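You operate a simulated robot arm through the tools that you are given. There is no shell and no other tool.

The job below is to be done with a simulated robot arm. You get a single attempt, and the scene is never put back.

## Task
Fill the washer's tank to the blue line with deck soap.
Fine: put the jug back and shut the lid. Set down upright: what you pick out.

The check looks at the end state, three seconds after you hand in, the way a careful person would. Anything else that was tipped, shoved, dropped, spilled or broken makes it a failure. Lids that push on must go on centred and level and be pressed home; caps that screw on are set level and turned clockwise until they are tight.

## Robot
A 6-joint arm with a two-finger parallel gripper, fixed in place. Base frame: the origin is at the foot of the arm, x ahead of it, y to its left, z up. Units: mm, rad, N and s.
With the tool pointing down near the work surface it reaches from about 200 to 380 mm from the base axis. Its first joint turns from -2.007 to 2.007 rad. Payload 4.2 kg.
The TCP is the grasp point between the finger pads, 23 mm short of the fingertips. In the tool frame z runs along the fingers and y along their closing line. The gripper opens to 94 mm. The fingers are 38 mm wide and 10 mm thick; the gripper's body (54 by 96 mm) begins 39 mm behind the TCP.
Orientation is that of the tool frame in the base frame, as a unit quaternion [w, x, y, z]. With the fingers straight down and closing along the base's y, the tool's x points along the base's -x, its y along +y and its z along -z.

## Interface
- The arm moves only by the tool apply_moves. Its argument "moves" is a list that holds one entry, the list of rows, each a list of 6 numbers: the shift along the tool's x, y, z in mm, then the turn, a rotation vector about the tool's x, y, z in rad. In form: [[[x, y, z, ax, ay, az], ...]]. A call has 1 to 20 rows; each row shifts and turns the commanded pose from where the row before left it, along the tool's axes as they then stand. "jaw" is the gripper command, from -1 (fully open) to 1 (shut), values between in proportion, set as the call begins (left out, the last holds). Rows are played at 5 a second. More than 50 mm and 0.15 rad between two rows, or a gripper value outside its range, and nothing of the call is played. A pose out of reach is approached as far as the arm can. The call stops where the force on the tool passes 90 N (or 10 N more than at its start, if that is more) or the arm is blocked; 0.2 s more then pass. The fingers move at their own pace (about 108 mm/s each) and stop on an object; they squeeze with about 38 N. The grip force told is the motor's: it shows also when the fingers shut on nothing. Time passes only in rows, and 0.2 s behind the last, so rows that do not move let the fingers close. The reply holds the time, the measured pose of the TCP, the force on the tool along the base axes, the opening and the grip force, in the units named above and with some noise, with the torque about the TCP (base axes, N m) and any sound that the robot's microphone picked up.
- Cameras (640 x 400 px; columns grow to the right, rows downward): "scene" is fixed at [219.5, 499.3, 1355.1]; the picture's right is [-0.44, -0.90, 0.00], its down [-0.64, 0.31, -0.70] and it looks along [0.63, -0.31, -0.71] (base axes); focal length 315 px, centre (320, 200). "wrist" rides on the gripper at [87, 16, -75] in the tool frame; the picture's right is [-0.18, 0.98, 0.00], its down [-0.58, -0.11, -0.81] and it looks along [-0.79, -0.15, 0.59] (tool axes); focal length 243 px, centre (320, 200).
- get_image(camera): a new picture of that camera. The clock stands still meanwhile.
- slide_trunk(by): slides the trunk up (or, below 0, down) by that many mm; the arm rides with it, the base frame stays. It gives what a move gives, with no picture.
- point_at(camera, pixels): for up to 12 pixels [column, row] of the newest picture of that camera ("zoom" is the newest enlarged one), the place [x, y, z] in the base frame of the surface seen there, good to about 2 mm. The clock stands still meanwhile.
- inspect(camera, box): a new picture of the part [left, top, right, bottom] of that camera's present view, enlarged. The clock stands still meanwhile.
- finish_job(): hands the job in; it is judged then, once.

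Unless the task says otherwise, let go and move clear before handing in.

The tools are called by a JSON object that holds its "method" and its "body". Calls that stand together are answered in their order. apply_moves: Moves the arm, as the interface text tells. Its arguments: {"type":"object","properties":{"moves":{"type":"array","items":{"type":"array","items":{"type":"array","items":{"type":"number"}}}},"jaw":{"type":"number"}},"required":["moves"]} The other tools are called the same way: slide_trunk (by) slides the trunk up or down; get_image (camera) takes a picture; point_at (camera, pixels) gives the place of the surface under pixels of a picture; inspect (camera, box) takes an enlarged picture of a part of a camera's view; finish_job () hands the job in.

At the start:

```text
time_s: 0.0
tcp_pos: [598.2, 83.1, 1072.5]
tcp_rot: [0.0, 0.001, 1.0, 0.0]
ft_force: [-0.2, -0.8, 0.4]
ft_torque: [0.0, -0.01, -0.03]
width: 94.2
grip_force: 0.0
trunk travel left (down, up): [-650.0, 340.0]
```

scene: 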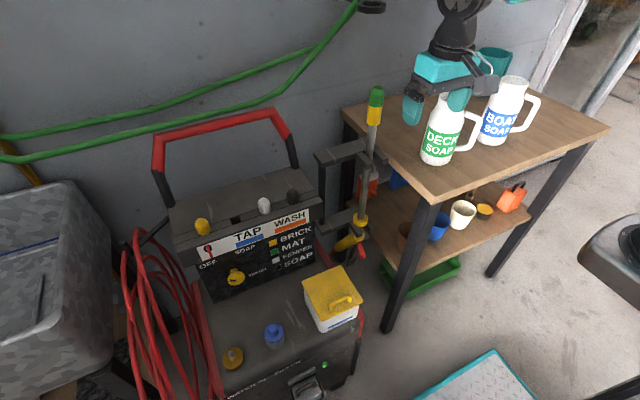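
wrist: 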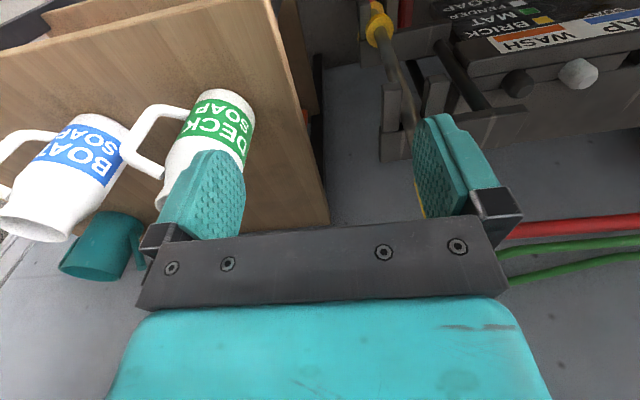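

The first pictures show a pressure washer with a yellow-lidded tank (around px 330,298) and two jugs on the table, DECK SOAP (440,130) and BOAT SOAP (503,110). I'll take closer looks before I move.

{"method": "inspect", "body": {"camera": "scene", "box": [260, 240, 420, 340]}}

{"method": "inspect", "body": {"camera": "scene", "box": [390, 50, 550, 150]}}

{"method": "inspect", "body": {"camera": "scene", "box": [160, 180, 370, 400]}}

{"method": "get_image", "body": {"camera": "scene"}}

{"method": "get_image", "body": {"camera": "wrist"}}

```text
4.00 times, centred on (340, 290) of scene
```

zoom: 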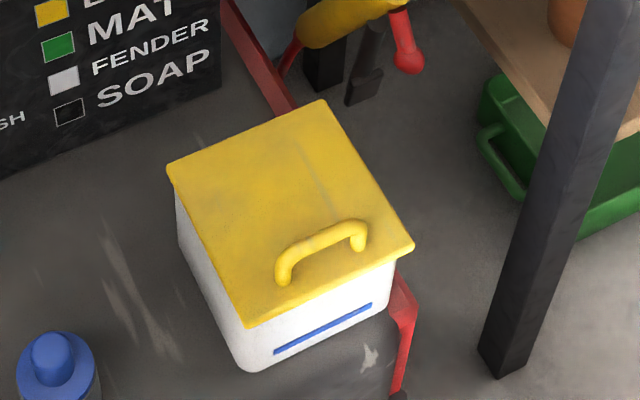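

```text
4.00 times, centred on (470, 100) of scene
```

zoom: 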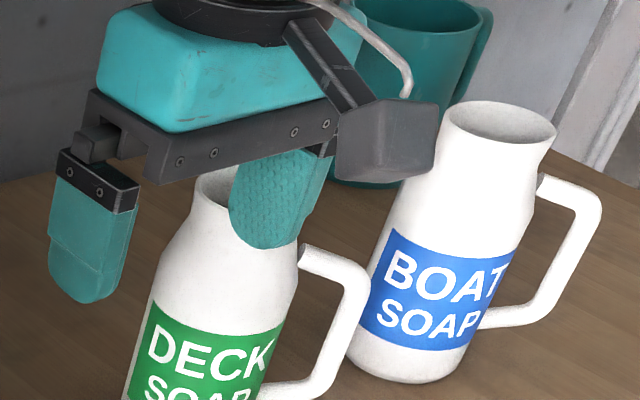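

```text
1.82 times, centred on (265, 290) of scene
```

zoom: 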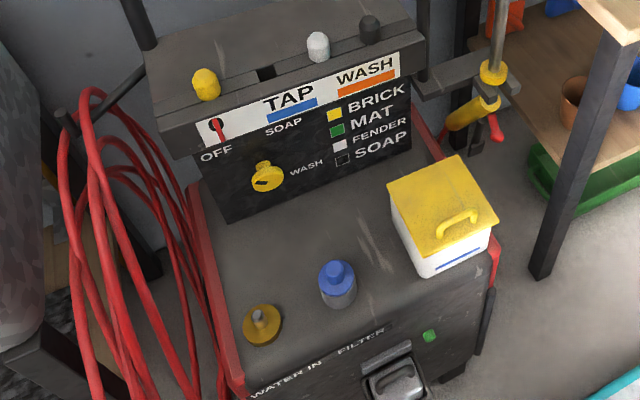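

```text
taken
```

scene: 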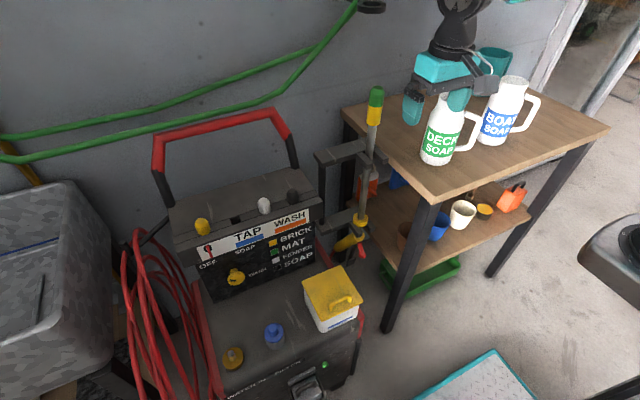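

```text
taken
```

wrist: 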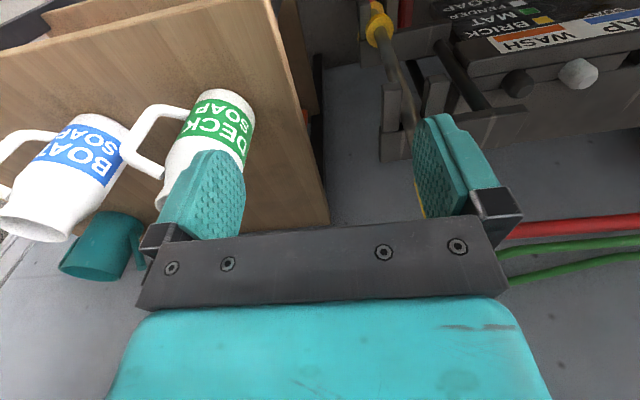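

The scene picture shows the tank with its hinged-looking or push-on lid with a yellow handle, and the blue line on its front. I'll measure the tank, the jugs, and the table.

{"method": "point_at", "body": {"camera": "scene", "pixels": [[303, 282], [340, 267], [361, 300], [322, 319], [331, 304], [349, 297], [340, 298], [330, 325], [352, 317], [320, 330], [362, 322], [300, 330]]}}

{"method": "point_at", "body": {"camera": "scene", "pixels": [[440, 120], [436, 155], [438, 145], [475, 118], [466, 145], [495, 120], [513, 80], [516, 130], [535, 100], [495, 62], [500, 160], [400, 130]]}}

{"method": "point_at", "body": {"camera": "wrist", "pixels": [[230, 100], [240, 130], [195, 120], [140, 140], [180, 108], [145, 170], [90, 130], [60, 170], [20, 140], [110, 220], [280, 100], [320, 220]]}}

```text
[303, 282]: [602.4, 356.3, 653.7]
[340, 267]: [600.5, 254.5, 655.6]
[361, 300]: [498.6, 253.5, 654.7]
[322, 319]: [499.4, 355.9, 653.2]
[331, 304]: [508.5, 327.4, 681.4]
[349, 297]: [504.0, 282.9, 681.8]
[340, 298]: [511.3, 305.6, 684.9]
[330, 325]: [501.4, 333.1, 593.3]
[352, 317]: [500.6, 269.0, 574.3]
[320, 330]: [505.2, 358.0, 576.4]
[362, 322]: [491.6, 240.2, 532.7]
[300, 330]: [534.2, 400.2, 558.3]
```

```text
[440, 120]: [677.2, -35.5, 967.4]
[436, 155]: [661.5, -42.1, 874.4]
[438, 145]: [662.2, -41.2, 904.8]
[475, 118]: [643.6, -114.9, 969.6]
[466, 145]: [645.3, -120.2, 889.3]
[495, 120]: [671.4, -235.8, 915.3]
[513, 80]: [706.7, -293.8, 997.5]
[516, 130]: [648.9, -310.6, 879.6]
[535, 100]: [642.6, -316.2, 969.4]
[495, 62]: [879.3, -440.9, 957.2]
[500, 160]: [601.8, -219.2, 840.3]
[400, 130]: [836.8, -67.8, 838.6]
```

```text
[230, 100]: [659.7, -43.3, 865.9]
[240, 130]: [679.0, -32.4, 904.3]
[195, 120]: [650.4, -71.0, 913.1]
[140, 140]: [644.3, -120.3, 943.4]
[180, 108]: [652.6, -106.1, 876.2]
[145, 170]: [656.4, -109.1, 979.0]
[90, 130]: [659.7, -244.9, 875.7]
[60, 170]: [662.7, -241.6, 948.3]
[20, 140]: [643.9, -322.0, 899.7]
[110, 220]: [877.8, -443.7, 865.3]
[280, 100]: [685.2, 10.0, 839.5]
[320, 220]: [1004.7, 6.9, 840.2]
```

The deck soap jug stands around (690,-65) on the table at z 840, and its handle is on the side toward me. The tank is at x 498–602, y 254–356, with its lid top at z 654. I'll zoom in on the jug and tank details.

{"method": "inspect", "body": {"camera": "wrist", "box": [0, 70, 280, 270]}}

{"method": "inspect", "body": {"camera": "scene", "box": [410, 80, 490, 170]}}

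```text
2.00 times, centred on (140, 170) of wrist
```

zoom: 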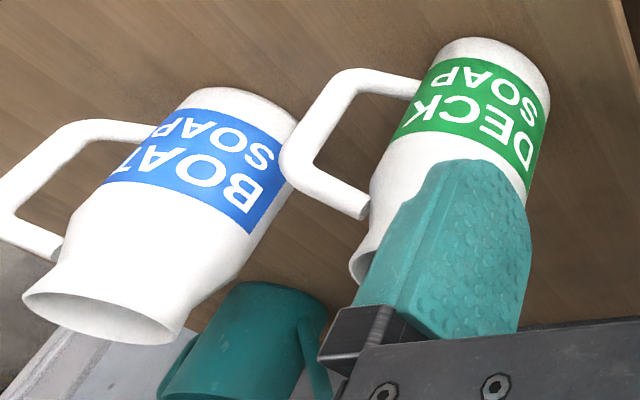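

```text
4.44 times, centred on (450, 125) of scene
```

zoom: 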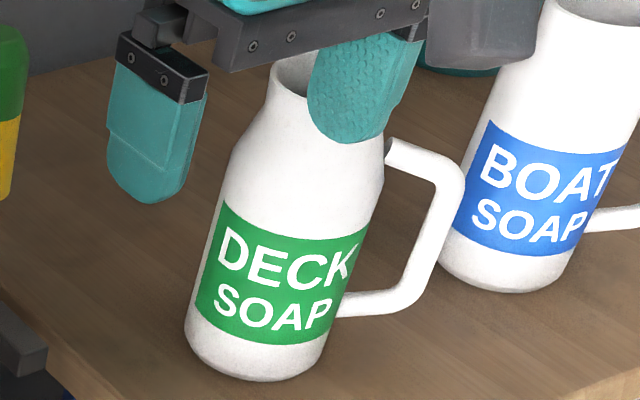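

The gripper hides the jug's rim in both views. I'll raise it a little and move it toward +y for a clear look at the jugs.

{"method": "apply_moves", "body": {"moves": [[[0, 0, -20, 0, 0, 0], [0, 20, -10, 0, 0, 0], [0, 30, 0, 0, 0, 0], [0, 30, 0, 0, 0, 0], [0, 30, 0, 0, 0, 0], [0, 30, 0, 0, 0, 0]]]}}

{"method": "get_image", "body": {"camera": "scene"}}

{"method": "get_image", "body": {"camera": "wrist"}}

{"method": "inspect", "body": {"camera": "scene", "box": [410, 60, 550, 170]}}

```text
time_s: 1.4
tcp_pos: [598.6, 221.2, 1103.0]
tcp_rot: [0.0, 0.001, 1.0, 0.0]
ft_force: [0.4, -0.8, -0.8]
ft_torque: [0.05, -0.02, -0.02]
width: 94.0
grip_force: 0.0
trunk travel left (down, up): [-650.0, 340.0]
```

```text
taken
```

scene: 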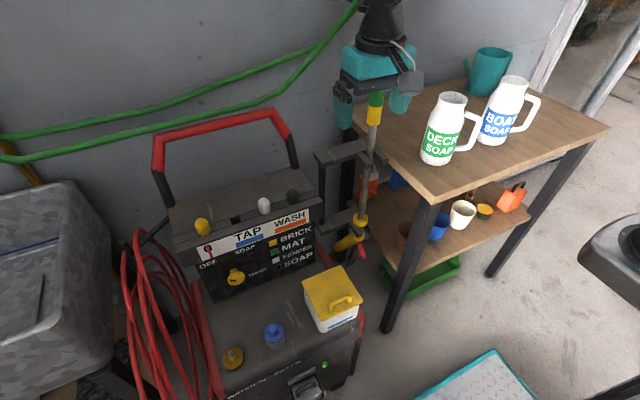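

```text
taken
```

wrist: 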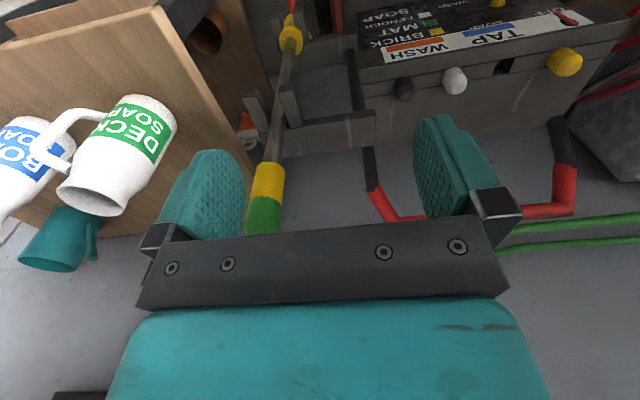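

```text
3.64 times, centred on (480, 115) of scene
```

zoom: 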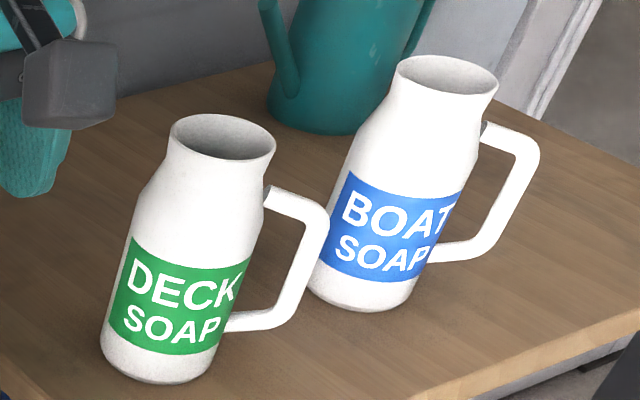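

Now the DECK SOAP jug is fully visible, with its rim at zoom (225,135), its handle at (310,220) and a wand standing at scene (376,100). I'll measure the jug's rim, body and handle, and the wand.

{"method": "point_at", "body": {"camera": "zoom", "pixels": [[172, 133], [225, 116], [275, 146], [222, 161], [168, 150], [150, 190], [130, 240], [250, 260], [105, 345], [210, 375], [155, 382], [180, 230]]}}

{"method": "point_at", "body": {"camera": "zoom", "pixels": [[275, 195], [300, 205], [322, 230], [305, 270], [285, 315], [240, 322], [265, 210], [215, 140], [200, 145], [240, 150], [262, 240], [118, 300]]}}

{"method": "point_at", "body": {"camera": "scene", "pixels": [[376, 92], [373, 118], [369, 150], [363, 200], [358, 222], [350, 242], [330, 155], [355, 150], [362, 248], [340, 218], [345, 115], [427, 200]]}}

```text
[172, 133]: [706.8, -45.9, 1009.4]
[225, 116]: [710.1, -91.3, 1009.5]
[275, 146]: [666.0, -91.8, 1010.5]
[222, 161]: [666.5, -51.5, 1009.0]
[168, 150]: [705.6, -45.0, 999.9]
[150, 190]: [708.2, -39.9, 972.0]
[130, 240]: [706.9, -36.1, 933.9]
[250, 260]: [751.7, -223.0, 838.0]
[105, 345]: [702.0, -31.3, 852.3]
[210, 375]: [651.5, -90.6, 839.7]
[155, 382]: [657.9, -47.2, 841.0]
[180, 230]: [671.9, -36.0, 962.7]
```

```text
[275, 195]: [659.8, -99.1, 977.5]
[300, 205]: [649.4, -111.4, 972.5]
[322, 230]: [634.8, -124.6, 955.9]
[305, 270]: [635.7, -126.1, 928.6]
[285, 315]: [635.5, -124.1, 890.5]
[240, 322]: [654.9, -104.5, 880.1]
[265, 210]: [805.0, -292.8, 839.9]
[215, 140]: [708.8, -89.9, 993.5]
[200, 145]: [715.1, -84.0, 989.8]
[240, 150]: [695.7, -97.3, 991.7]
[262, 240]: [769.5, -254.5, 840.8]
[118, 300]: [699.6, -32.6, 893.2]
```

```text
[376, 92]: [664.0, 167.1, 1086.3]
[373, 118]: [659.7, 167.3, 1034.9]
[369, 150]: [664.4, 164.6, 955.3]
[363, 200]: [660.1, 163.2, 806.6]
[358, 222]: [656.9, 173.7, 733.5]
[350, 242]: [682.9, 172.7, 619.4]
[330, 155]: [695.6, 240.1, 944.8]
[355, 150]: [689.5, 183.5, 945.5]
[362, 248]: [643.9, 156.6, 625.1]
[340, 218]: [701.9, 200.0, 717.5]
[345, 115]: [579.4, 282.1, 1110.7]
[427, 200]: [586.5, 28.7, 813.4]
```

The jug is centred near (688,-70) with a body radius of about 39 mm. Its handle points at (-x,-y), about 76 mm out, spanning z 880–978. The wand stands at (662,166) up to z 1090. Next I'll zoom on the tank and its blue line and measure the surroundings.

{"method": "inspect", "body": {"camera": "scene", "box": [290, 255, 380, 345]}}

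{"method": "point_at", "body": {"camera": "scene", "pixels": [[290, 215], [300, 250], [215, 235], [310, 200], [265, 205], [345, 270], [320, 260], [300, 275], [275, 330], [365, 310], [297, 345], [235, 355]]}}

```text
4.44 times, centred on (335, 300) of scene
```

zoom: 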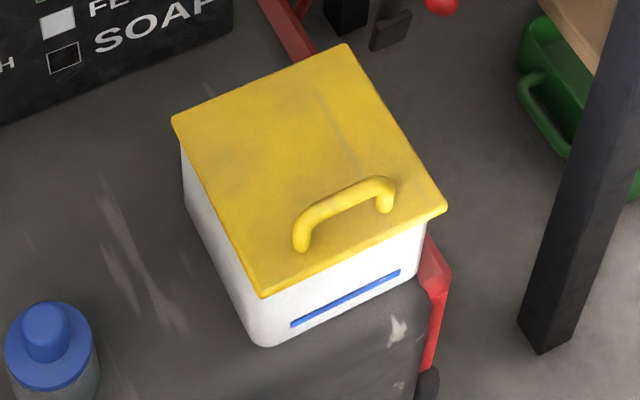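

```text
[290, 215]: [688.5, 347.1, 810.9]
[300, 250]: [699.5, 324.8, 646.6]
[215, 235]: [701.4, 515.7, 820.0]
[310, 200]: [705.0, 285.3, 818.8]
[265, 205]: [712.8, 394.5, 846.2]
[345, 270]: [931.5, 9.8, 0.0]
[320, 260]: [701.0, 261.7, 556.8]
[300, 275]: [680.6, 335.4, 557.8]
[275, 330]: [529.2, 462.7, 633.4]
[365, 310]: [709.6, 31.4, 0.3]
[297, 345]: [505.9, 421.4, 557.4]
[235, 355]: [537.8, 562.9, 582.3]
```

The panel stands at x of about 695, 95 mm behind the tank. I'll measure the blue line and the tank's edges from this zoom.

{"method": "point_at", "body": {"camera": "zoom", "pixels": [[296, 323], [345, 299], [395, 275], [270, 345], [410, 272], [262, 300], [440, 213], [343, 45], [175, 122], [186, 190], [265, 293], [420, 285]]}}

{"method": "point_at", "body": {"camera": "zoom", "pixels": [[301, 225], [340, 202], [381, 185], [302, 245], [385, 208], [320, 212], [360, 190], [310, 218], [390, 190], [296, 232], [340, 190], [345, 210]]}}

```text
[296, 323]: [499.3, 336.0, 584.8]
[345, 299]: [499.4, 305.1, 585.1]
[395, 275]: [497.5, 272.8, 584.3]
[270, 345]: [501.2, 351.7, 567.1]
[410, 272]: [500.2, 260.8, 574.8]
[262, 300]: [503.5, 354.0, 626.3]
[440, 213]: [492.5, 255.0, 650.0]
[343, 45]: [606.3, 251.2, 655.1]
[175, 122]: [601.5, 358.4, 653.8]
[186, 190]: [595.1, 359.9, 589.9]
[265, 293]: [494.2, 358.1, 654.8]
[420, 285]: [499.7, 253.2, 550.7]
```

```text
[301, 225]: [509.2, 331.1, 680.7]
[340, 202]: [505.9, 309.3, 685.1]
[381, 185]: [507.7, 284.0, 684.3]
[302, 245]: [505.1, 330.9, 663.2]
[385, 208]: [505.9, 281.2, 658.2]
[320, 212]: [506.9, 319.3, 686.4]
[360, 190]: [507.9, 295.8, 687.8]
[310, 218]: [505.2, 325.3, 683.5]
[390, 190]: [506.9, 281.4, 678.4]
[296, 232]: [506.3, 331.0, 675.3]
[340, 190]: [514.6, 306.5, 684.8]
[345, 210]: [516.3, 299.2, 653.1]
```

The blue line is at z≈585, and the tank sides run from the deck at 558 up to the lid at 654. The handle bar is at x≈509, y 279–333, z≈687. I'll back the arm toward the base and down so the wrist camera sees the tank and its hinge.

{"method": "apply_moves", "body": {"moves": [[[40, 20, 0, 0, 0, 0], [40, 20, 0, 0, 0, 0], [40, 20, 10, 0, 0, 0], [40, 20, 20, 0, 0, 0], [20, 20, 30, 0, 0, 0], [0, 0, 40, 0, 0, 0], [0, 0, 40, 0, 0, 0]]]}}

{"method": "get_image", "body": {"camera": "wrist"}}

{"method": "get_image", "body": {"camera": "scene"}}

```text
time_s: 3.0
tcp_pos: [416.3, 322.1, 961.9]
tcp_rot: [0.001, 0.001, 1.0, 0.001]
ft_force: [0.3, 0.6, -0.1]
ft_torque: [0.03, -0.02, -0.04]
width: 93.9
grip_force: 0.0
trunk travel left (down, up): [-650.0, 340.0]
```

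```text
taken
```

wrist: 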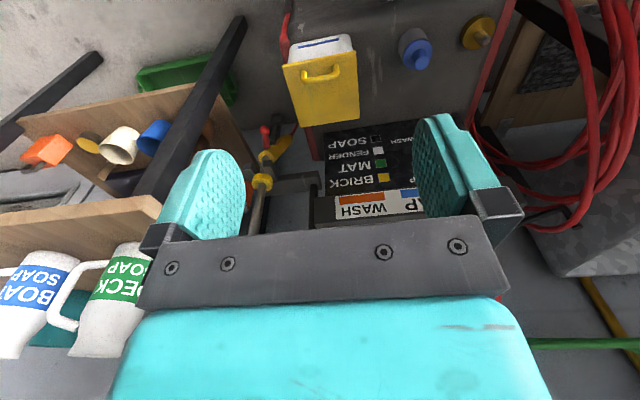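

```text
taken
```

scene: 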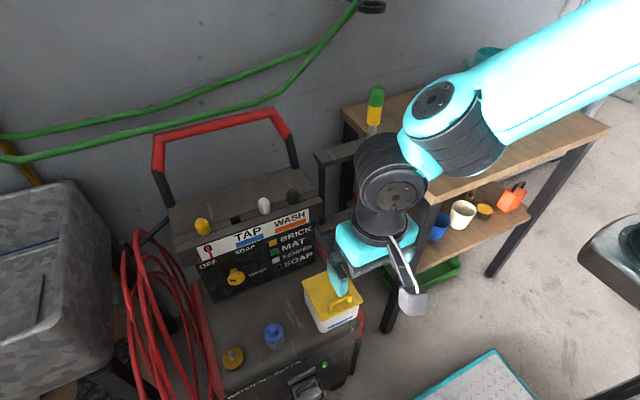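

The wrist view shows the lid's handle at (323,73), and the scene view shows the elbow at (440,110). I'll measure the arm's links so that sliding the trunk down won't hit the table or rack.

{"method": "point_at", "body": {"camera": "scene", "pixels": [[440, 100], [480, 130], [600, 60], [540, 60], [390, 190], [360, 160], [375, 240], [415, 300], [412, 140], [560, 110], [470, 60], [600, 100]]}}

{"method": "inspect", "body": {"camera": "wrist", "box": [240, 20, 400, 140]}}

```text
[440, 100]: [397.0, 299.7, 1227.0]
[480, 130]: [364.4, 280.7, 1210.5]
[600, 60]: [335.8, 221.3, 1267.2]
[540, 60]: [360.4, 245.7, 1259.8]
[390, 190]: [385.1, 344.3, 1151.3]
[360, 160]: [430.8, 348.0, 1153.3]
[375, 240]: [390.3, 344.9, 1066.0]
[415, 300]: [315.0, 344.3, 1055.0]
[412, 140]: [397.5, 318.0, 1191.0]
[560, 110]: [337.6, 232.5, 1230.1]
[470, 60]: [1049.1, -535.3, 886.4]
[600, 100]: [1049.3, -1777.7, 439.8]
```

```text
3.33 times, centred on (320, 80) of wrist
```

zoom: 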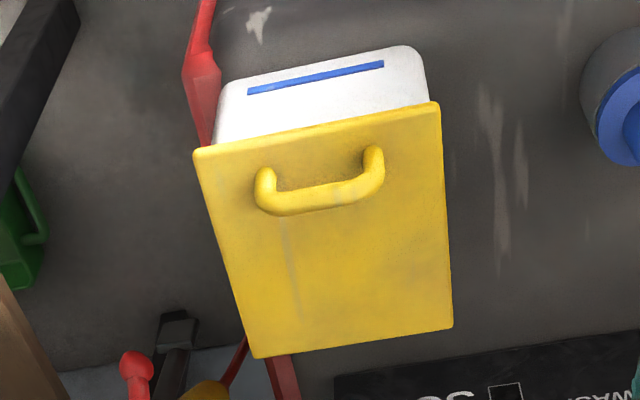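

The arm's links are all within x<430, clear of the table. I'll slide the trunk down 230 mm, which puts the hand above the tank's height.

{"method": "slide_trunk", "body": {"by": -230}}

{"method": "get_image", "body": {"camera": "wrist"}}

{"method": "get_image", "body": {"camera": "scene"}}

```text
time_s: 5.4
tcp_pos: [417.6, 323.1, 733.1]
tcp_rot: [0.0, 0.0, 1.0, 0.0]
ft_force: [0.0, 0.9, -0.1]
ft_torque: [0.0, 0.01, -0.02]
width: 94.1
grip_force: 0.1
trunk travel left (down, up): [-420.0, 570.0]
```

```text
taken
```

wrist: 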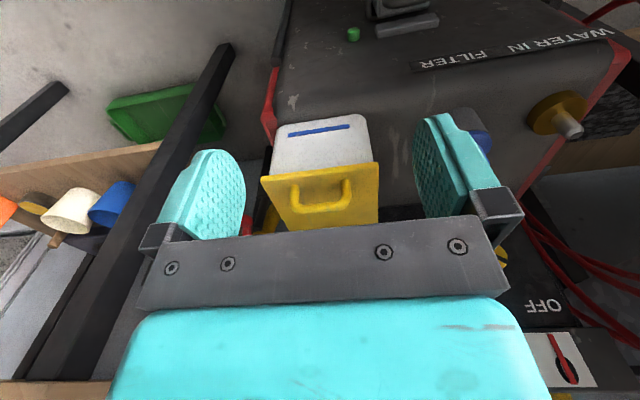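

```text
taken
```

scene: 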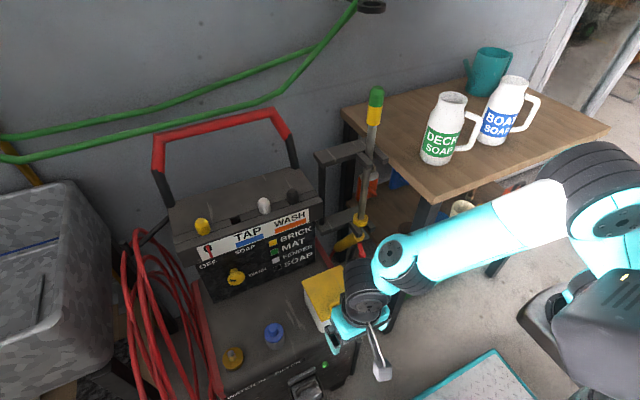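

The hand is at (418,323,733) and the lid handle is straight ahead at x≈509. I'll move above it, then check the alignment before going down.

{"method": "apply_moves", "body": {"moves": [[[-30, -6, 0, 0, 0, 0], [-30, -6, 0, 0, 0, 0], [-30, -5, 5, 0, 0, 0], [0, 0, 0, 0, 0, 0]]]}}

{"method": "get_image", "body": {"camera": "wrist"}}

{"method": "get_image", "body": {"camera": "scene"}}

```text
time_s: 6.4
tcp_pos: [507.0, 306.1, 728.0]
tcp_rot: [0.0, -0.001, 1.0, 0.0]
ft_force: [0.4, -0.1, 1.0]
ft_torque: [0.0, -0.01, 0.0]
width: 94.0
grip_force: 0.1
trunk travel left (down, up): [-420.0, 570.0]
```

```text
taken
```

wrist: 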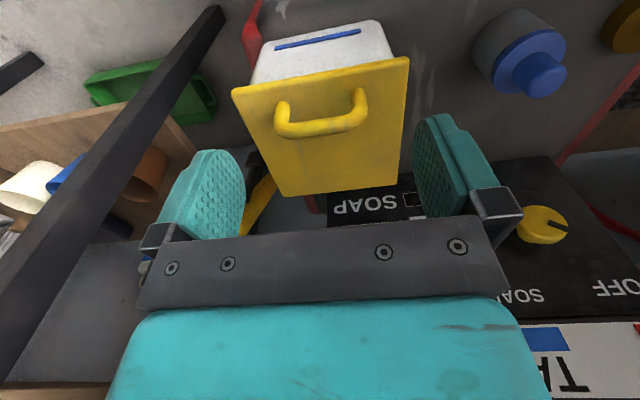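

```text
taken
```

scene: 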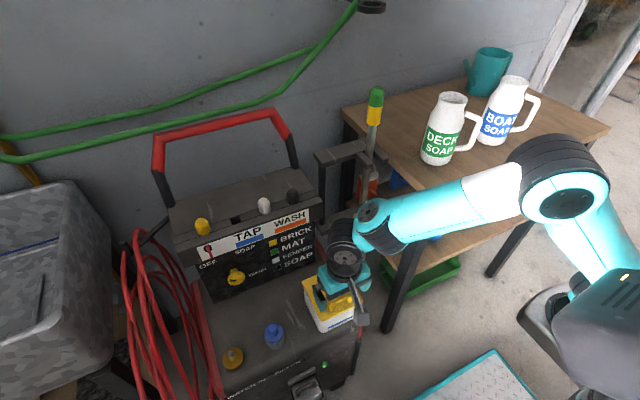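

The handle bar shows at (320,125), right where the grasp point will come down, with both fingers clear on its sides. I'll lower to z≈682 and close softly along y on the handle's ends.

{"method": "apply_moves", "body": {"moves": [[[-2, 0, 15, 0, 0, 0], [0, 0, 15, 0, 0, 0], [0, 0, 15, 0, 0, 0], [0, 0, 0, 0, 0, 0]]]}}

{"method": "get_image", "body": {"camera": "wrist"}}

{"method": "inspect", "body": {"camera": "scene", "box": [270, 235, 390, 345]}}

```text
time_s: 7.4
tcp_pos: [509.5, 305.8, 682.5]
tcp_rot: [0.0, 0.001, 1.0, 0.0]
ft_force: [0.7, 0.4, 0.9]
ft_torque: [0.0, 0.03, 0.03]
width: 94.1
grip_force: 0.0
trunk travel left (down, up): [-420.0, 570.0]
```

```text
taken
```

wrist: 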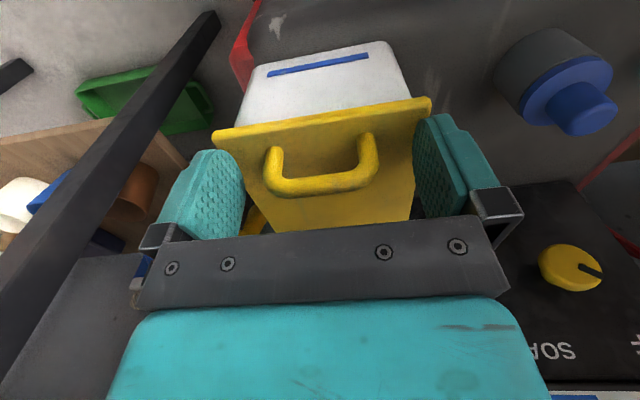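

```text
3.64 times, centred on (330, 290) of scene
```

zoom: 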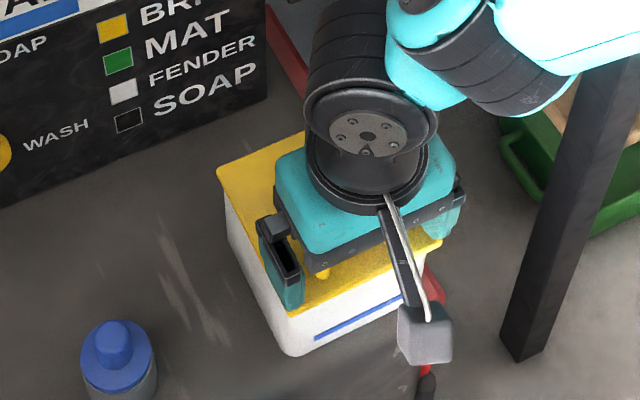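

The fingers straddle the handle on both sides with no contact force. I'll close on it now.

{"method": "apply_moves", "body": {"moves": [[[0, 0, 0, 0, 0, 0], [0, 0, 0, 0, 0, 0], [0, 0, 0, 0, 0, 0]]], "jaw": 1}}

{"method": "get_image", "body": {"camera": "wrist"}}

```text
time_s: 8.2
tcp_pos: [509.0, 304.9, 681.9]
tcp_rot: [0.0, 0.001, 1.0, -0.001]
ft_force: [-1.1, -8.3, 0.7]
ft_torque: [-0.3, 0.01, -0.1]
width: 58.8
grip_force: 37.9
trunk travel left (down, up): [-420.0, 570.0]
```

```text
taken
```

wrist: 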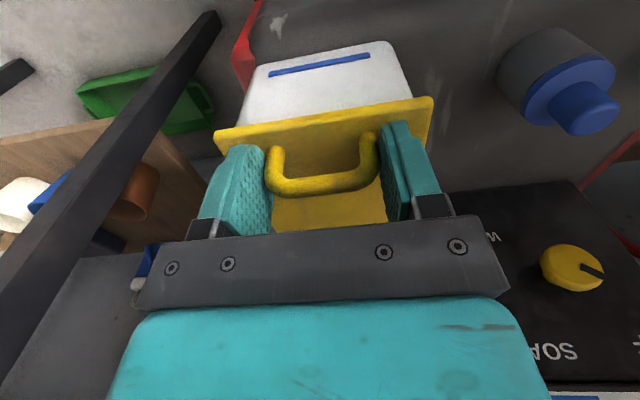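

The handle is held at a width of 58.8, and there's an 8 N side load because the handle sits about 1 mm toward -y. So the lid can pivot in the pads without touching the fingertips, I'll regrip 3 mm higher and 1 mm over.

{"method": "apply_moves", "body": {"moves": [[[0, 0, 0, 0, 0, 0], [0, -1.5, -3.5, 0, 0, 0], [0, 0, 0, 0, 0, 0]]], "jaw": -0.7}}

{"method": "apply_moves", "body": {"moves": [[[0, 0, 0, 0, 0, 0], [0, 0, 0, 0, 0, 0], [0, 0, 0, 0, 0, 0]]], "jaw": 1}}

```text
time_s: 9.0
tcp_pos: [508.6, 304.8, 685.3]
tcp_rot: [0.0, -0.001, 1.0, -0.001]
ft_force: [-0.6, 0.5, 0.2]
ft_torque: [0.01, -0.01, 0.0]
width: 80.1
grip_force: 0.0
trunk travel left (down, up): [-420.0, 570.0]
```

```text
time_s: 9.8
tcp_pos: [508.5, 304.4, 687.0]
tcp_rot: [0.0, 0.0, 1.0, 0.001]
ft_force: [0.8, 5.1, -0.1]
ft_torque: [0.51, -0.09, 0.06]
width: 58.7
grip_force: 38.3
trunk travel left (down, up): [-420.0, 570.0]
```

It's held again at 58.7 mm with low force. I'll try a small opening arc of about 10°, taking the back edge near x≈604 as the hinge, and look.

{"method": "apply_moves", "body": {"moves": [[[-3.3, 0, -8.2, 0, 0, 0], [-4.0, 0, -7.9, 0, 0, 0], [0, 0, 0, 0, 0, 0]]]}}

{"method": "get_image", "body": {"camera": "wrist"}}

{"method": "inspect", "body": {"camera": "scene", "box": [270, 235, 390, 345]}}

```text
time_s: 10.6
tcp_pos: [514.0, 303.7, 702.5]
tcp_rot: [-0.002, -0.002, 1.0, -0.001]
ft_force: [-22.3, 5.1, 0.0]
ft_torque: [0.12, 1.17, 0.09]
width: 58.8
grip_force: 38.3
trunk travel left (down, up): [-420.0, 570.0]
```

```text
taken
```

wrist: 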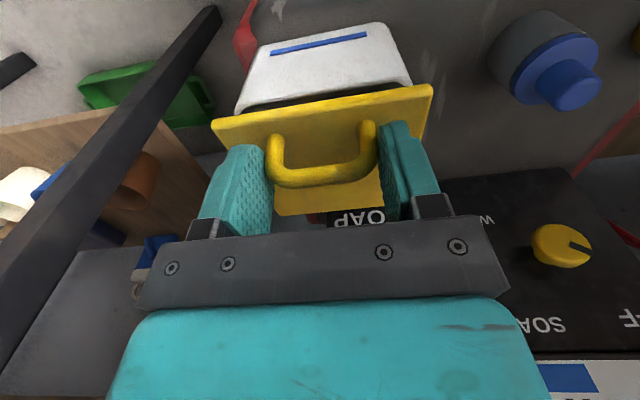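

```text
3.64 times, centred on (330, 290) of scene
```

zoom: 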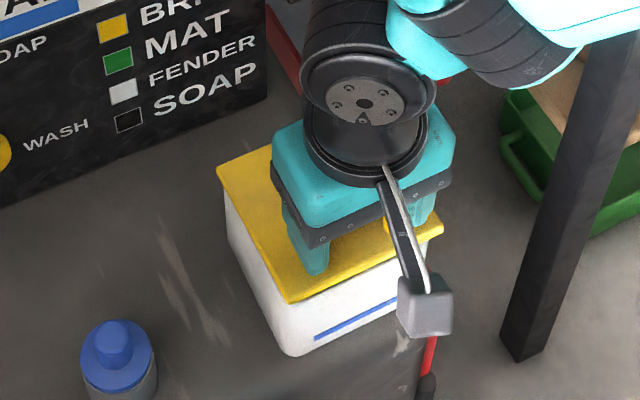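

The lid is hinged at the back: a dark gap has opened along its front edge at wrist (320,100). The 22 N in x is mostly the pads resisting the pivot, so I'll continue along the arc in small steps.

{"method": "apply_moves", "body": {"moves": [[[-4.0, 0, -8.3, 0, 0, 0], [-5.0, 0, -7.6, 0, 0, 0], [-6.0, 0, -6.6, 0, 0, 0], [-6.6, 0, -6.0, 0, 0, 0], [0, 0, 0, 0, 0, 0]]]}}

{"method": "get_image", "body": {"camera": "wrist"}}

{"method": "inspect", "body": {"camera": "scene", "box": [270, 235, 390, 345]}}

```text
time_s: 11.8
tcp_pos: [536.2, 304.1, 731.1]
tcp_rot: [0.0, -0.002, 1.0, 0.0]
ft_force: [-21.2, 6.9, 6.1]
ft_torque: [0.2, 1.22, -0.07]
width: 58.3
grip_force: 38.2
trunk travel left (down, up): [-420.0, 570.0]
```

```text
taken
```

wrist: 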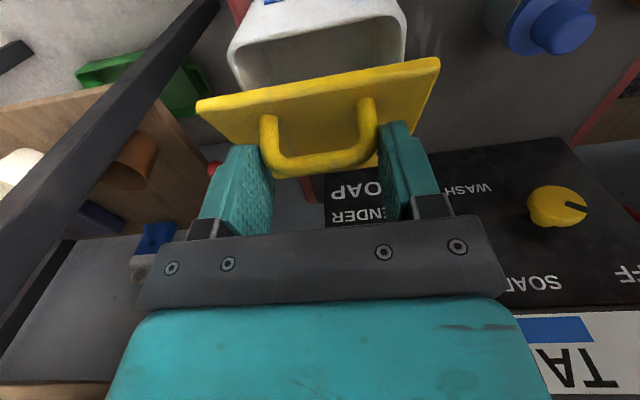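

```text
3.64 times, centred on (330, 290) of scene
```

zoom: 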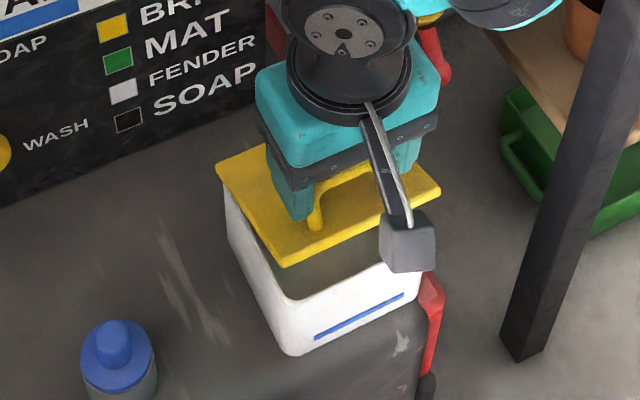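

The lid is about 30° open and the tank's inside is starting to show. The load is steady at about 21 N, so I'll go on along the arc.

{"method": "apply_moves", "body": {"moves": [[[-7.1, 0, -5.4, 0, 0, 0], [-7.6, 0, -4.9, 0, 0, 0], [-8.0, 0, -4.0, 0, 0, 0], [-8.2, 0, -3.5, 0, 0, 0], [-8.6, 0, -2.6, 0, 0, 0], [-8.7, 0, -2.0, 0, 0, 0], [0, 0, 0, 0, 0, 0]]]}}

{"method": "get_image", "body": {"camera": "wrist"}}

{"method": "inspect", "body": {"camera": "scene", "box": [270, 235, 390, 345]}}

```text
time_s: 13.4
tcp_pos: [587.0, 304.2, 753.5]
tcp_rot: [0.0, 0.001, 1.0, 0.0]
ft_force: [0.3, -1.1, -0.7]
ft_torque: [0.01, -0.04, 0.0]
width: 0.1
grip_force: 37.9
trunk travel left (down, up): [-420.0, 570.0]
```

```text
taken
```

wrist: 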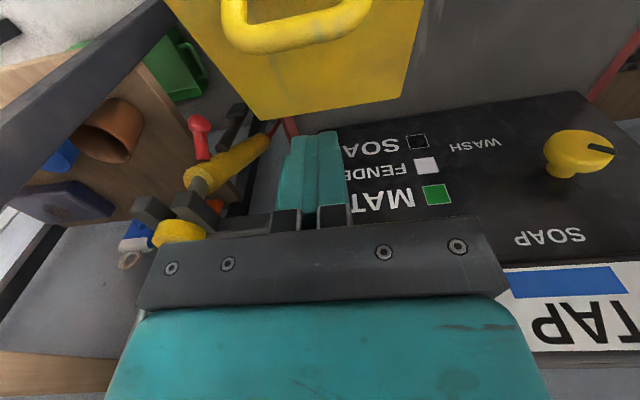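

```text
3.64 times, centred on (330, 290) of scene
```

zoom: 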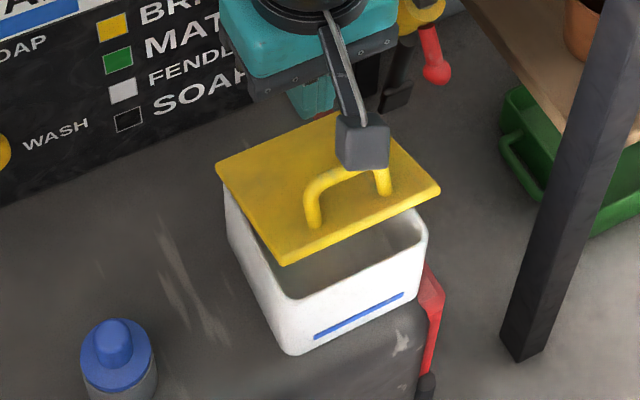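

The handle slipped out at about 30° and the fingers closed on nothing, but the lid stays where it was left, held by hinge friction. I'll rise clear, come back to the front and pitch the closed fingers so they can push the lid open from beneath its front edge.

{"method": "apply_moves", "body": {"moves": [[[0, 0, -25, 0, 0, 0], [0, 0, -25, 0, 0, 0], [40, 0, 0, 0, 0, 0], [40, 0, 0, 0, 0, 0], [40, 0, 0, 0, 0, 0], [20, 0, 0, 0, 0, 0], [0, 0, 0, 0, -0.131, 0], [0, 0, 0, 0, -0.131, 0], [0, 0, 0, 0, -0.131, 0], [0, 0, 0, 0, -0.131, 0], [0, 0, 0, 0, -0.131, 0], [0, 0, 0, 0, -0.131, 0], [0, 0, 0, 0, 0, 0]]]}}

{"method": "get_image", "body": {"camera": "wrist"}}

{"method": "get_image", "body": {"camera": "scene"}}

{"method": "inspect", "body": {"camera": "scene", "box": [270, 235, 390, 345]}}

```text
time_s: 16.2
tcp_pos: [465.3, 294.1, 808.1]
tcp_rot: [0.384, 0.026, 0.923, -0.003]
ft_force: [0.7, -1.4, -0.1]
ft_torque: [-0.03, -0.01, 0.0]
width: 0.0
grip_force: 38.3
trunk travel left (down, up): [-420.0, 570.0]
```

```text
taken
```

wrist: 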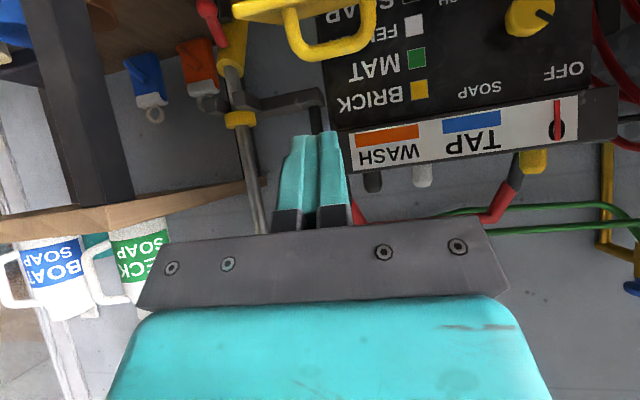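

```text
taken
```

scene: 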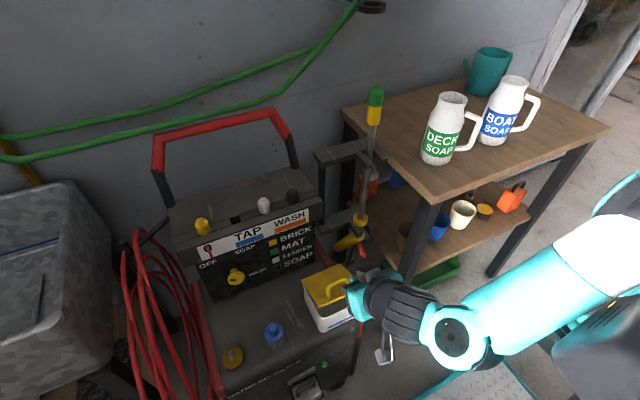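

```text
3.64 times, centred on (330, 290) of scene
```

zoom: 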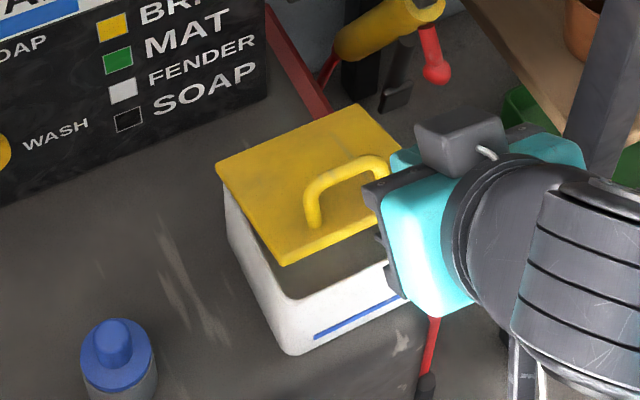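

The pitch reached 45°, but the position reads about 18 mm off the command. I'll idle briefly to see if the arm is lagging or at a limit, and measure the lid.

{"method": "apply_moves", "body": {"moves": [[[0, 0, 0, 0, 0, 0], [0, 0, 0, 0, 0, 0]]]}}

{"method": "point_at", "body": {"camera": "zoom", "pixels": [[218, 167], [285, 262], [360, 105], [320, 190], [365, 160], [315, 222], [290, 298], [260, 250], [345, 240], [300, 270], [380, 260], [330, 270]]}}

```text
time_s: 16.8
tcp_pos: [465.2, 294.6, 807.0]
tcp_rot: [0.383, 0.025, 0.923, -0.004]
ft_force: [-0.2, 0.3, -0.5]
ft_torque: [-0.02, 0.0, 0.03]
width: 0.0
grip_force: 38.3
trunk travel left (down, up): [-420.0, 570.0]
```

```text
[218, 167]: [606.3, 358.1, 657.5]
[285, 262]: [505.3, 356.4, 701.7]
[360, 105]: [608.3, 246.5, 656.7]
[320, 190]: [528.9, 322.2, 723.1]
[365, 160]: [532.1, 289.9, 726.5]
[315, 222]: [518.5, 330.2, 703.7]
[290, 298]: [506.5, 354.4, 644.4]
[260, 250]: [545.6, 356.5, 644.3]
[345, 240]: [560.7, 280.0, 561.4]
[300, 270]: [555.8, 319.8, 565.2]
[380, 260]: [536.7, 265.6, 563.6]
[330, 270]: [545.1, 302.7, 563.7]
```

The lid is at about 24° with its front edge at (505,702), the tank rim is at z 644, and the floor inside reads about z 563. The arm is simply near its inner limit here, so I'll come down in front of the lid edge and check again.

{"method": "apply_moves", "body": {"moves": [[[20.9, 0, 27.9, 0, 0, 0], [20.9, 0, 27.9, 0, 0, 0], [20.9, 0, 28, 0, 0, 0], [0, 0, 0, 0, 0, 0]]]}}

{"method": "get_image", "body": {"camera": "wrist"}}

{"method": "inspect", "body": {"camera": "scene", "box": [270, 235, 390, 345]}}

```text
time_s: 17.6
tcp_pos: [472.1, 311.8, 789.9]
tcp_rot: [0.393, 0.048, 0.915, 0.075]
ft_force: [0.6, -0.8, -0.5]
ft_torque: [0.0, -0.02, 0.0]
width: 0.0
grip_force: 37.3
trunk travel left (down, up): [-420.0, 570.0]
stopped in row 3: the arm was blocked; the commanded pose is now the measured one
```

```text
taken
```

wrist: 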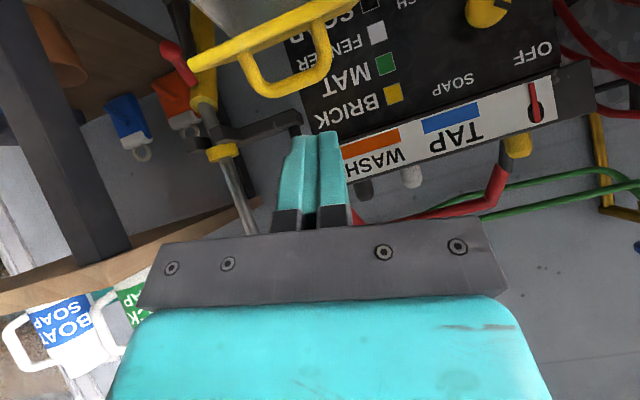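

```text
3.64 times, centred on (330, 290) of scene
```

zoom: 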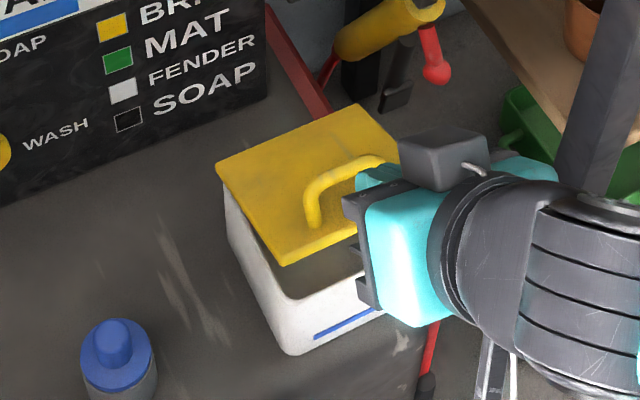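

The move was blocked near z 790 with a slight roll, so the arm is folding against a joint limit rather than touching anything (force is near 0). I'll measure the arm's links to choose a better trunk height.

{"method": "get_image", "body": {"camera": "scene"}}

{"method": "point_at", "body": {"camera": "scene", "pixels": [[450, 335], [400, 310], [500, 310], [560, 280], [610, 250], [625, 200], [600, 330], [630, 350], [560, 330], [580, 370], [470, 360], [620, 290]]}}

```text
taken
```

scene: 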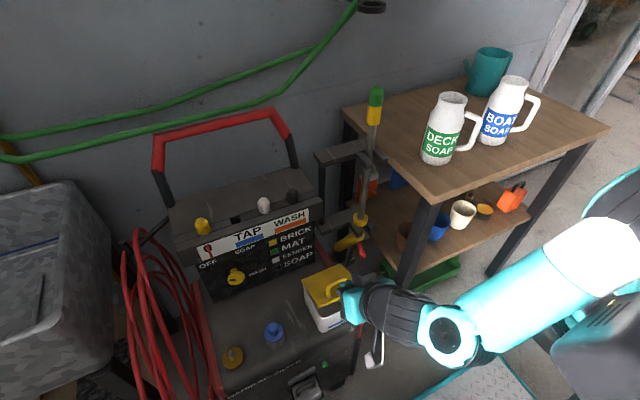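

```text
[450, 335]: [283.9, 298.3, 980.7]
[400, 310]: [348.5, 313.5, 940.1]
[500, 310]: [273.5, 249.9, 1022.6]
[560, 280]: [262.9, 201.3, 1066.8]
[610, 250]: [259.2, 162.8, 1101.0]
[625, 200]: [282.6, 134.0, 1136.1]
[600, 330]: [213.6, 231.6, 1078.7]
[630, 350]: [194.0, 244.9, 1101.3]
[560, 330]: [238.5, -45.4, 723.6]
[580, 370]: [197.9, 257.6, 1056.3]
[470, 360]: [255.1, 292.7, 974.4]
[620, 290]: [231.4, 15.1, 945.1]
```

The wrist sits at about (284,298,980), close to the base axis, so the arm is over-folded. Raising the trunk 200 mm will give the arm room at this lower target.

{"method": "slide_trunk", "body": {"by": 200}}

{"method": "apply_moves", "body": {"moves": [[[0, 0, 0, 0.051, 0.013, -0.073], [0, 0, 0, 0.051, 0.013, -0.073], [0, 0, 0, 0, 0, 0]]]}}

```text
time_s: 19.8
tcp_pos: [472.5, 311.6, 987.2]
tcp_rot: [0.391, 0.047, 0.916, 0.076]
ft_force: [-0.4, -0.5, -0.4]
ft_torque: [0.01, 0.01, 0.0]
width: 0.1
grip_force: 38.0
trunk travel left (down, up): [-620.0, 370.0]
```

```text
time_s: 20.6
tcp_pos: [477.7, 307.1, 997.1]
tcp_rot: [0.383, 0.009, 0.924, 0.004]
ft_force: [-0.3, -0.1, -0.2]
ft_torque: [0.0, 0.03, 0.02]
width: 0.0
grip_force: 38.2
trunk travel left (down, up): [-620.0, 370.0]
```

The orientation is back to a pure 45° pitch. I'll go straight down in front of the lid to about z 720.

{"method": "apply_moves", "body": {"moves": [[[32.5, -1.1, 30.9, 0, 0, 0], [32.5, -1.1, 30.9, 0, 0, 0], [32.5, -1.1, 30.9, 0, 0, 0], [32.5, -1.1, 30.9, 0, 0, 0], [32.5, -1.1, 30.9, 0, 0, 0], [32.5, -1.1, 30.9, 0, 0, 0], [0, 0, 0, 0, 0, 0]]]}}

{"method": "get_image", "body": {"camera": "wrist"}}

{"method": "inspect", "body": {"camera": "scene", "box": [270, 235, 390, 345]}}

```text
time_s: 21.2
tcp_pos: [482.9, 319.8, 987.2]
tcp_rot: [0.394, 0.048, 0.914, 0.087]
ft_force: [-0.2, 0.0, 0.4]
ft_torque: [-0.03, 0.03, 0.0]
width: 0.0
grip_force: 38.1
trunk travel left (down, up): [-620.0, 370.0]
stopped in row 3: the arm was blocked; the commanded pose is now the measured one
```

```text
taken
```

wrist: 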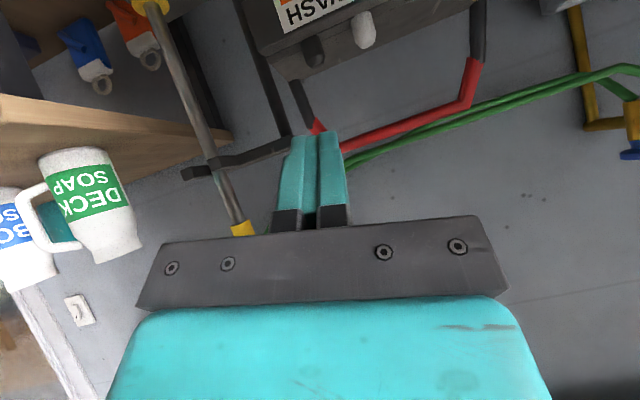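

```text
3.64 times, centred on (330, 290) of scene
```

zoom: 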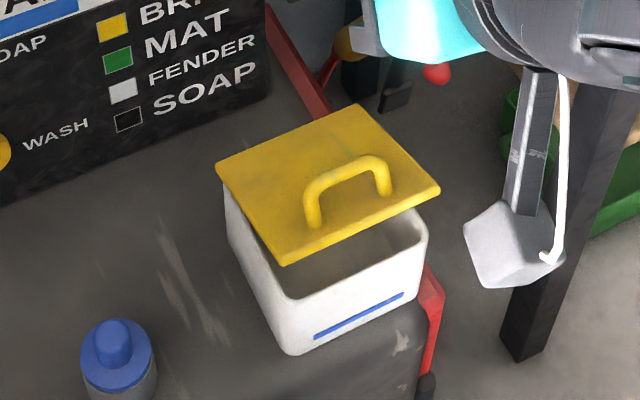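

Going lower with a 45° pitch is blocked by a joint limit, not by contact. I'll return the tool to vertical, which worked fine before, and push the lid's front edge with upright closed fingers along its arc instead.

{"method": "apply_moves", "body": {"moves": [[[0, 0, 0, 0.0298, 0.135, -0.0165], [0, 0, 0, 0.0298, 0.135, -0.0165], [0, 0, 0, 0.0298, 0.135, -0.0165], [0, 0, 0, 0.0298, 0.135, -0.0165], [0, 0, 0, 0.0298, 0.135, -0.0165], [0, 0, 0, 0.0298, 0.135, -0.0165], [20, -15, 0, 0, 0, 0], [0, 0, 0, 0, 0, 0]]]}}

```text
time_s: 23.0
tcp_pos: [460.0, 305.1, 982.1]
tcp_rot: [0.0, -0.003, 1.0, -0.006]
ft_force: [0.1, 0.2, -0.7]
ft_torque: [0.01, 0.02, -0.03]
width: 0.0
grip_force: 37.8
trunk travel left (down, up): [-620.0, 370.0]
```

The tool is vertical again at (460,305,982). I'll slide the trunk back down 200 mm, in front of the lid.

{"method": "slide_trunk", "body": {"by": -200}}

{"method": "apply_moves", "body": {"moves": [[[0, 0, 28, 0, 0, 0], [0, 0, 28, 0, 0, 0], [0, 0, 26, 0, 0, 0], [0, 0, 0, 0, 0, 0]]]}}

{"method": "get_image", "body": {"camera": "wrist"}}

{"method": "inspect", "body": {"camera": "scene", "box": [270, 235, 390, 345]}}

```text
time_s: 25.2
tcp_pos: [459.5, 304.6, 780.4]
tcp_rot: [0.002, -0.002, 1.0, -0.005]
ft_force: [-0.5, 0.0, 0.3]
ft_torque: [-0.02, -0.01, 0.0]
width: 0.0
grip_force: 38.0
trunk travel left (down, up): [-420.0, 570.0]
```

```text
time_s: 26.2
tcp_pos: [459.0, 304.1, 699.6]
tcp_rot: [0.001, -0.003, 1.0, -0.006]
ft_force: [0.1, 0.1, 1.1]
ft_torque: [0.0, -0.04, 0.03]
width: 0.0
grip_force: 37.8
trunk travel left (down, up): [-420.0, 570.0]
```

```text
taken
```

wrist: 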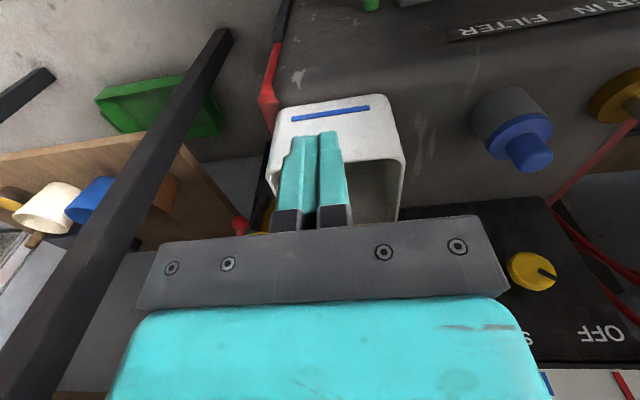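

```text
3.64 times, centred on (330, 290) of scene
```

zoom: 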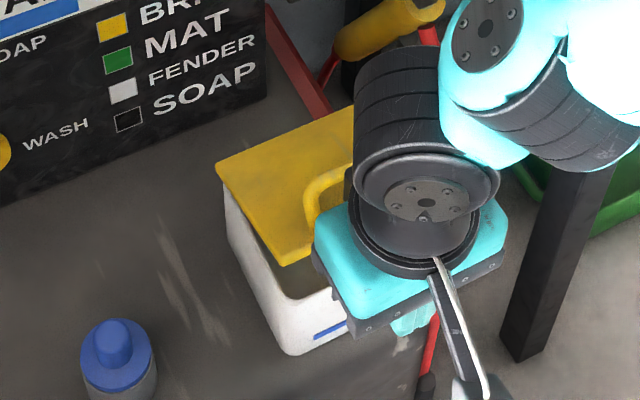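

The closed fingers stand in front of the lid edge at (459,304,700), and the lid edge is at (505,702). I'll move in to touch the edge and then lift along the arc in small steps.

{"method": "apply_moves", "body": {"moves": [[[-15, 0, -3, 0, 0, 0], [-10, 0, -3, 0, 0, 0], [-4, 0, -4, 0, 0, 0], [-4, 0, -7, 0, 0, 0], [-5, 0, -8, 0, 0, 0], [0, 0, 0, 0, 0, 0]]]}}

{"method": "inspect", "body": {"camera": "scene", "box": [270, 235, 390, 345]}}

{"method": "get_image", "body": {"camera": "wrist"}}

```text
time_s: 27.6
tcp_pos: [499.3, 305.1, 724.7]
tcp_rot: [0.002, -0.002, 1.0, -0.006]
ft_force: [0.9, -0.9, 0.3]
ft_torque: [0.03, 0.03, 0.01]
width: 0.1
grip_force: 38.1
trunk travel left (down, up): [-420.0, 570.0]
```

```text
3.64 times, centred on (330, 290) of scene
```

zoom: 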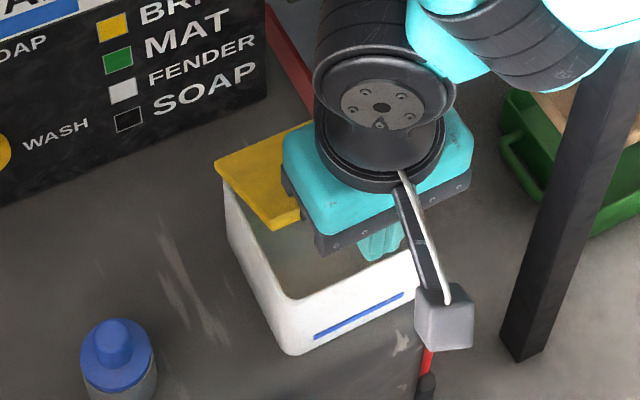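

```text
taken
```

wrist: 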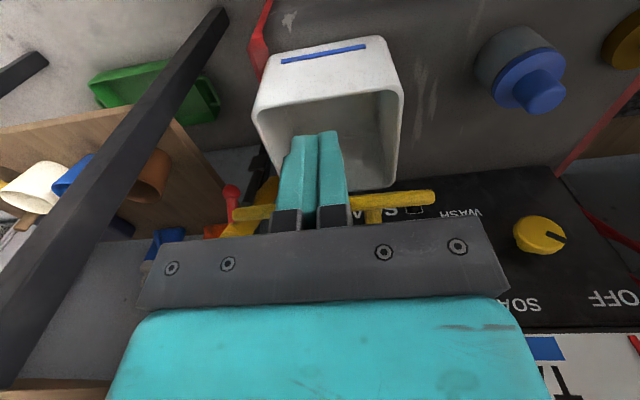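

The lid has swung further open, with its edge now seen at wrist (400,198), and the tank's inside is in view. I'll measure the lid's position, then keep pushing.

{"method": "point_at", "body": {"camera": "zoom", "pixels": [[272, 226], [218, 165], [260, 190], [300, 265], [330, 265], [305, 215]]}}

{"method": "point_at", "body": {"camera": "wrist", "pixels": [[240, 213], [430, 197], [375, 140], [350, 110], [300, 118], [375, 180], [330, 70], [280, 100], [390, 100]]}}

```text
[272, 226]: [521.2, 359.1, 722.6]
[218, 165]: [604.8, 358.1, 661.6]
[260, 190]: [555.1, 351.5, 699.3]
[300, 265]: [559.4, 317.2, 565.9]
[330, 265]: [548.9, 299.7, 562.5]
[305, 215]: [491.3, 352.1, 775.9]
```

```text
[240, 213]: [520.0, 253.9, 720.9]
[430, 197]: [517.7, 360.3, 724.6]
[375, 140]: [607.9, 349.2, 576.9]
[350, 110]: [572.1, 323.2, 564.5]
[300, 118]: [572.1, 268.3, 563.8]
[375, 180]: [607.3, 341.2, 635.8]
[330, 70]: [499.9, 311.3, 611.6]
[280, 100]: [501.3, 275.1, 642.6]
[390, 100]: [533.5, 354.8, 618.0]
```

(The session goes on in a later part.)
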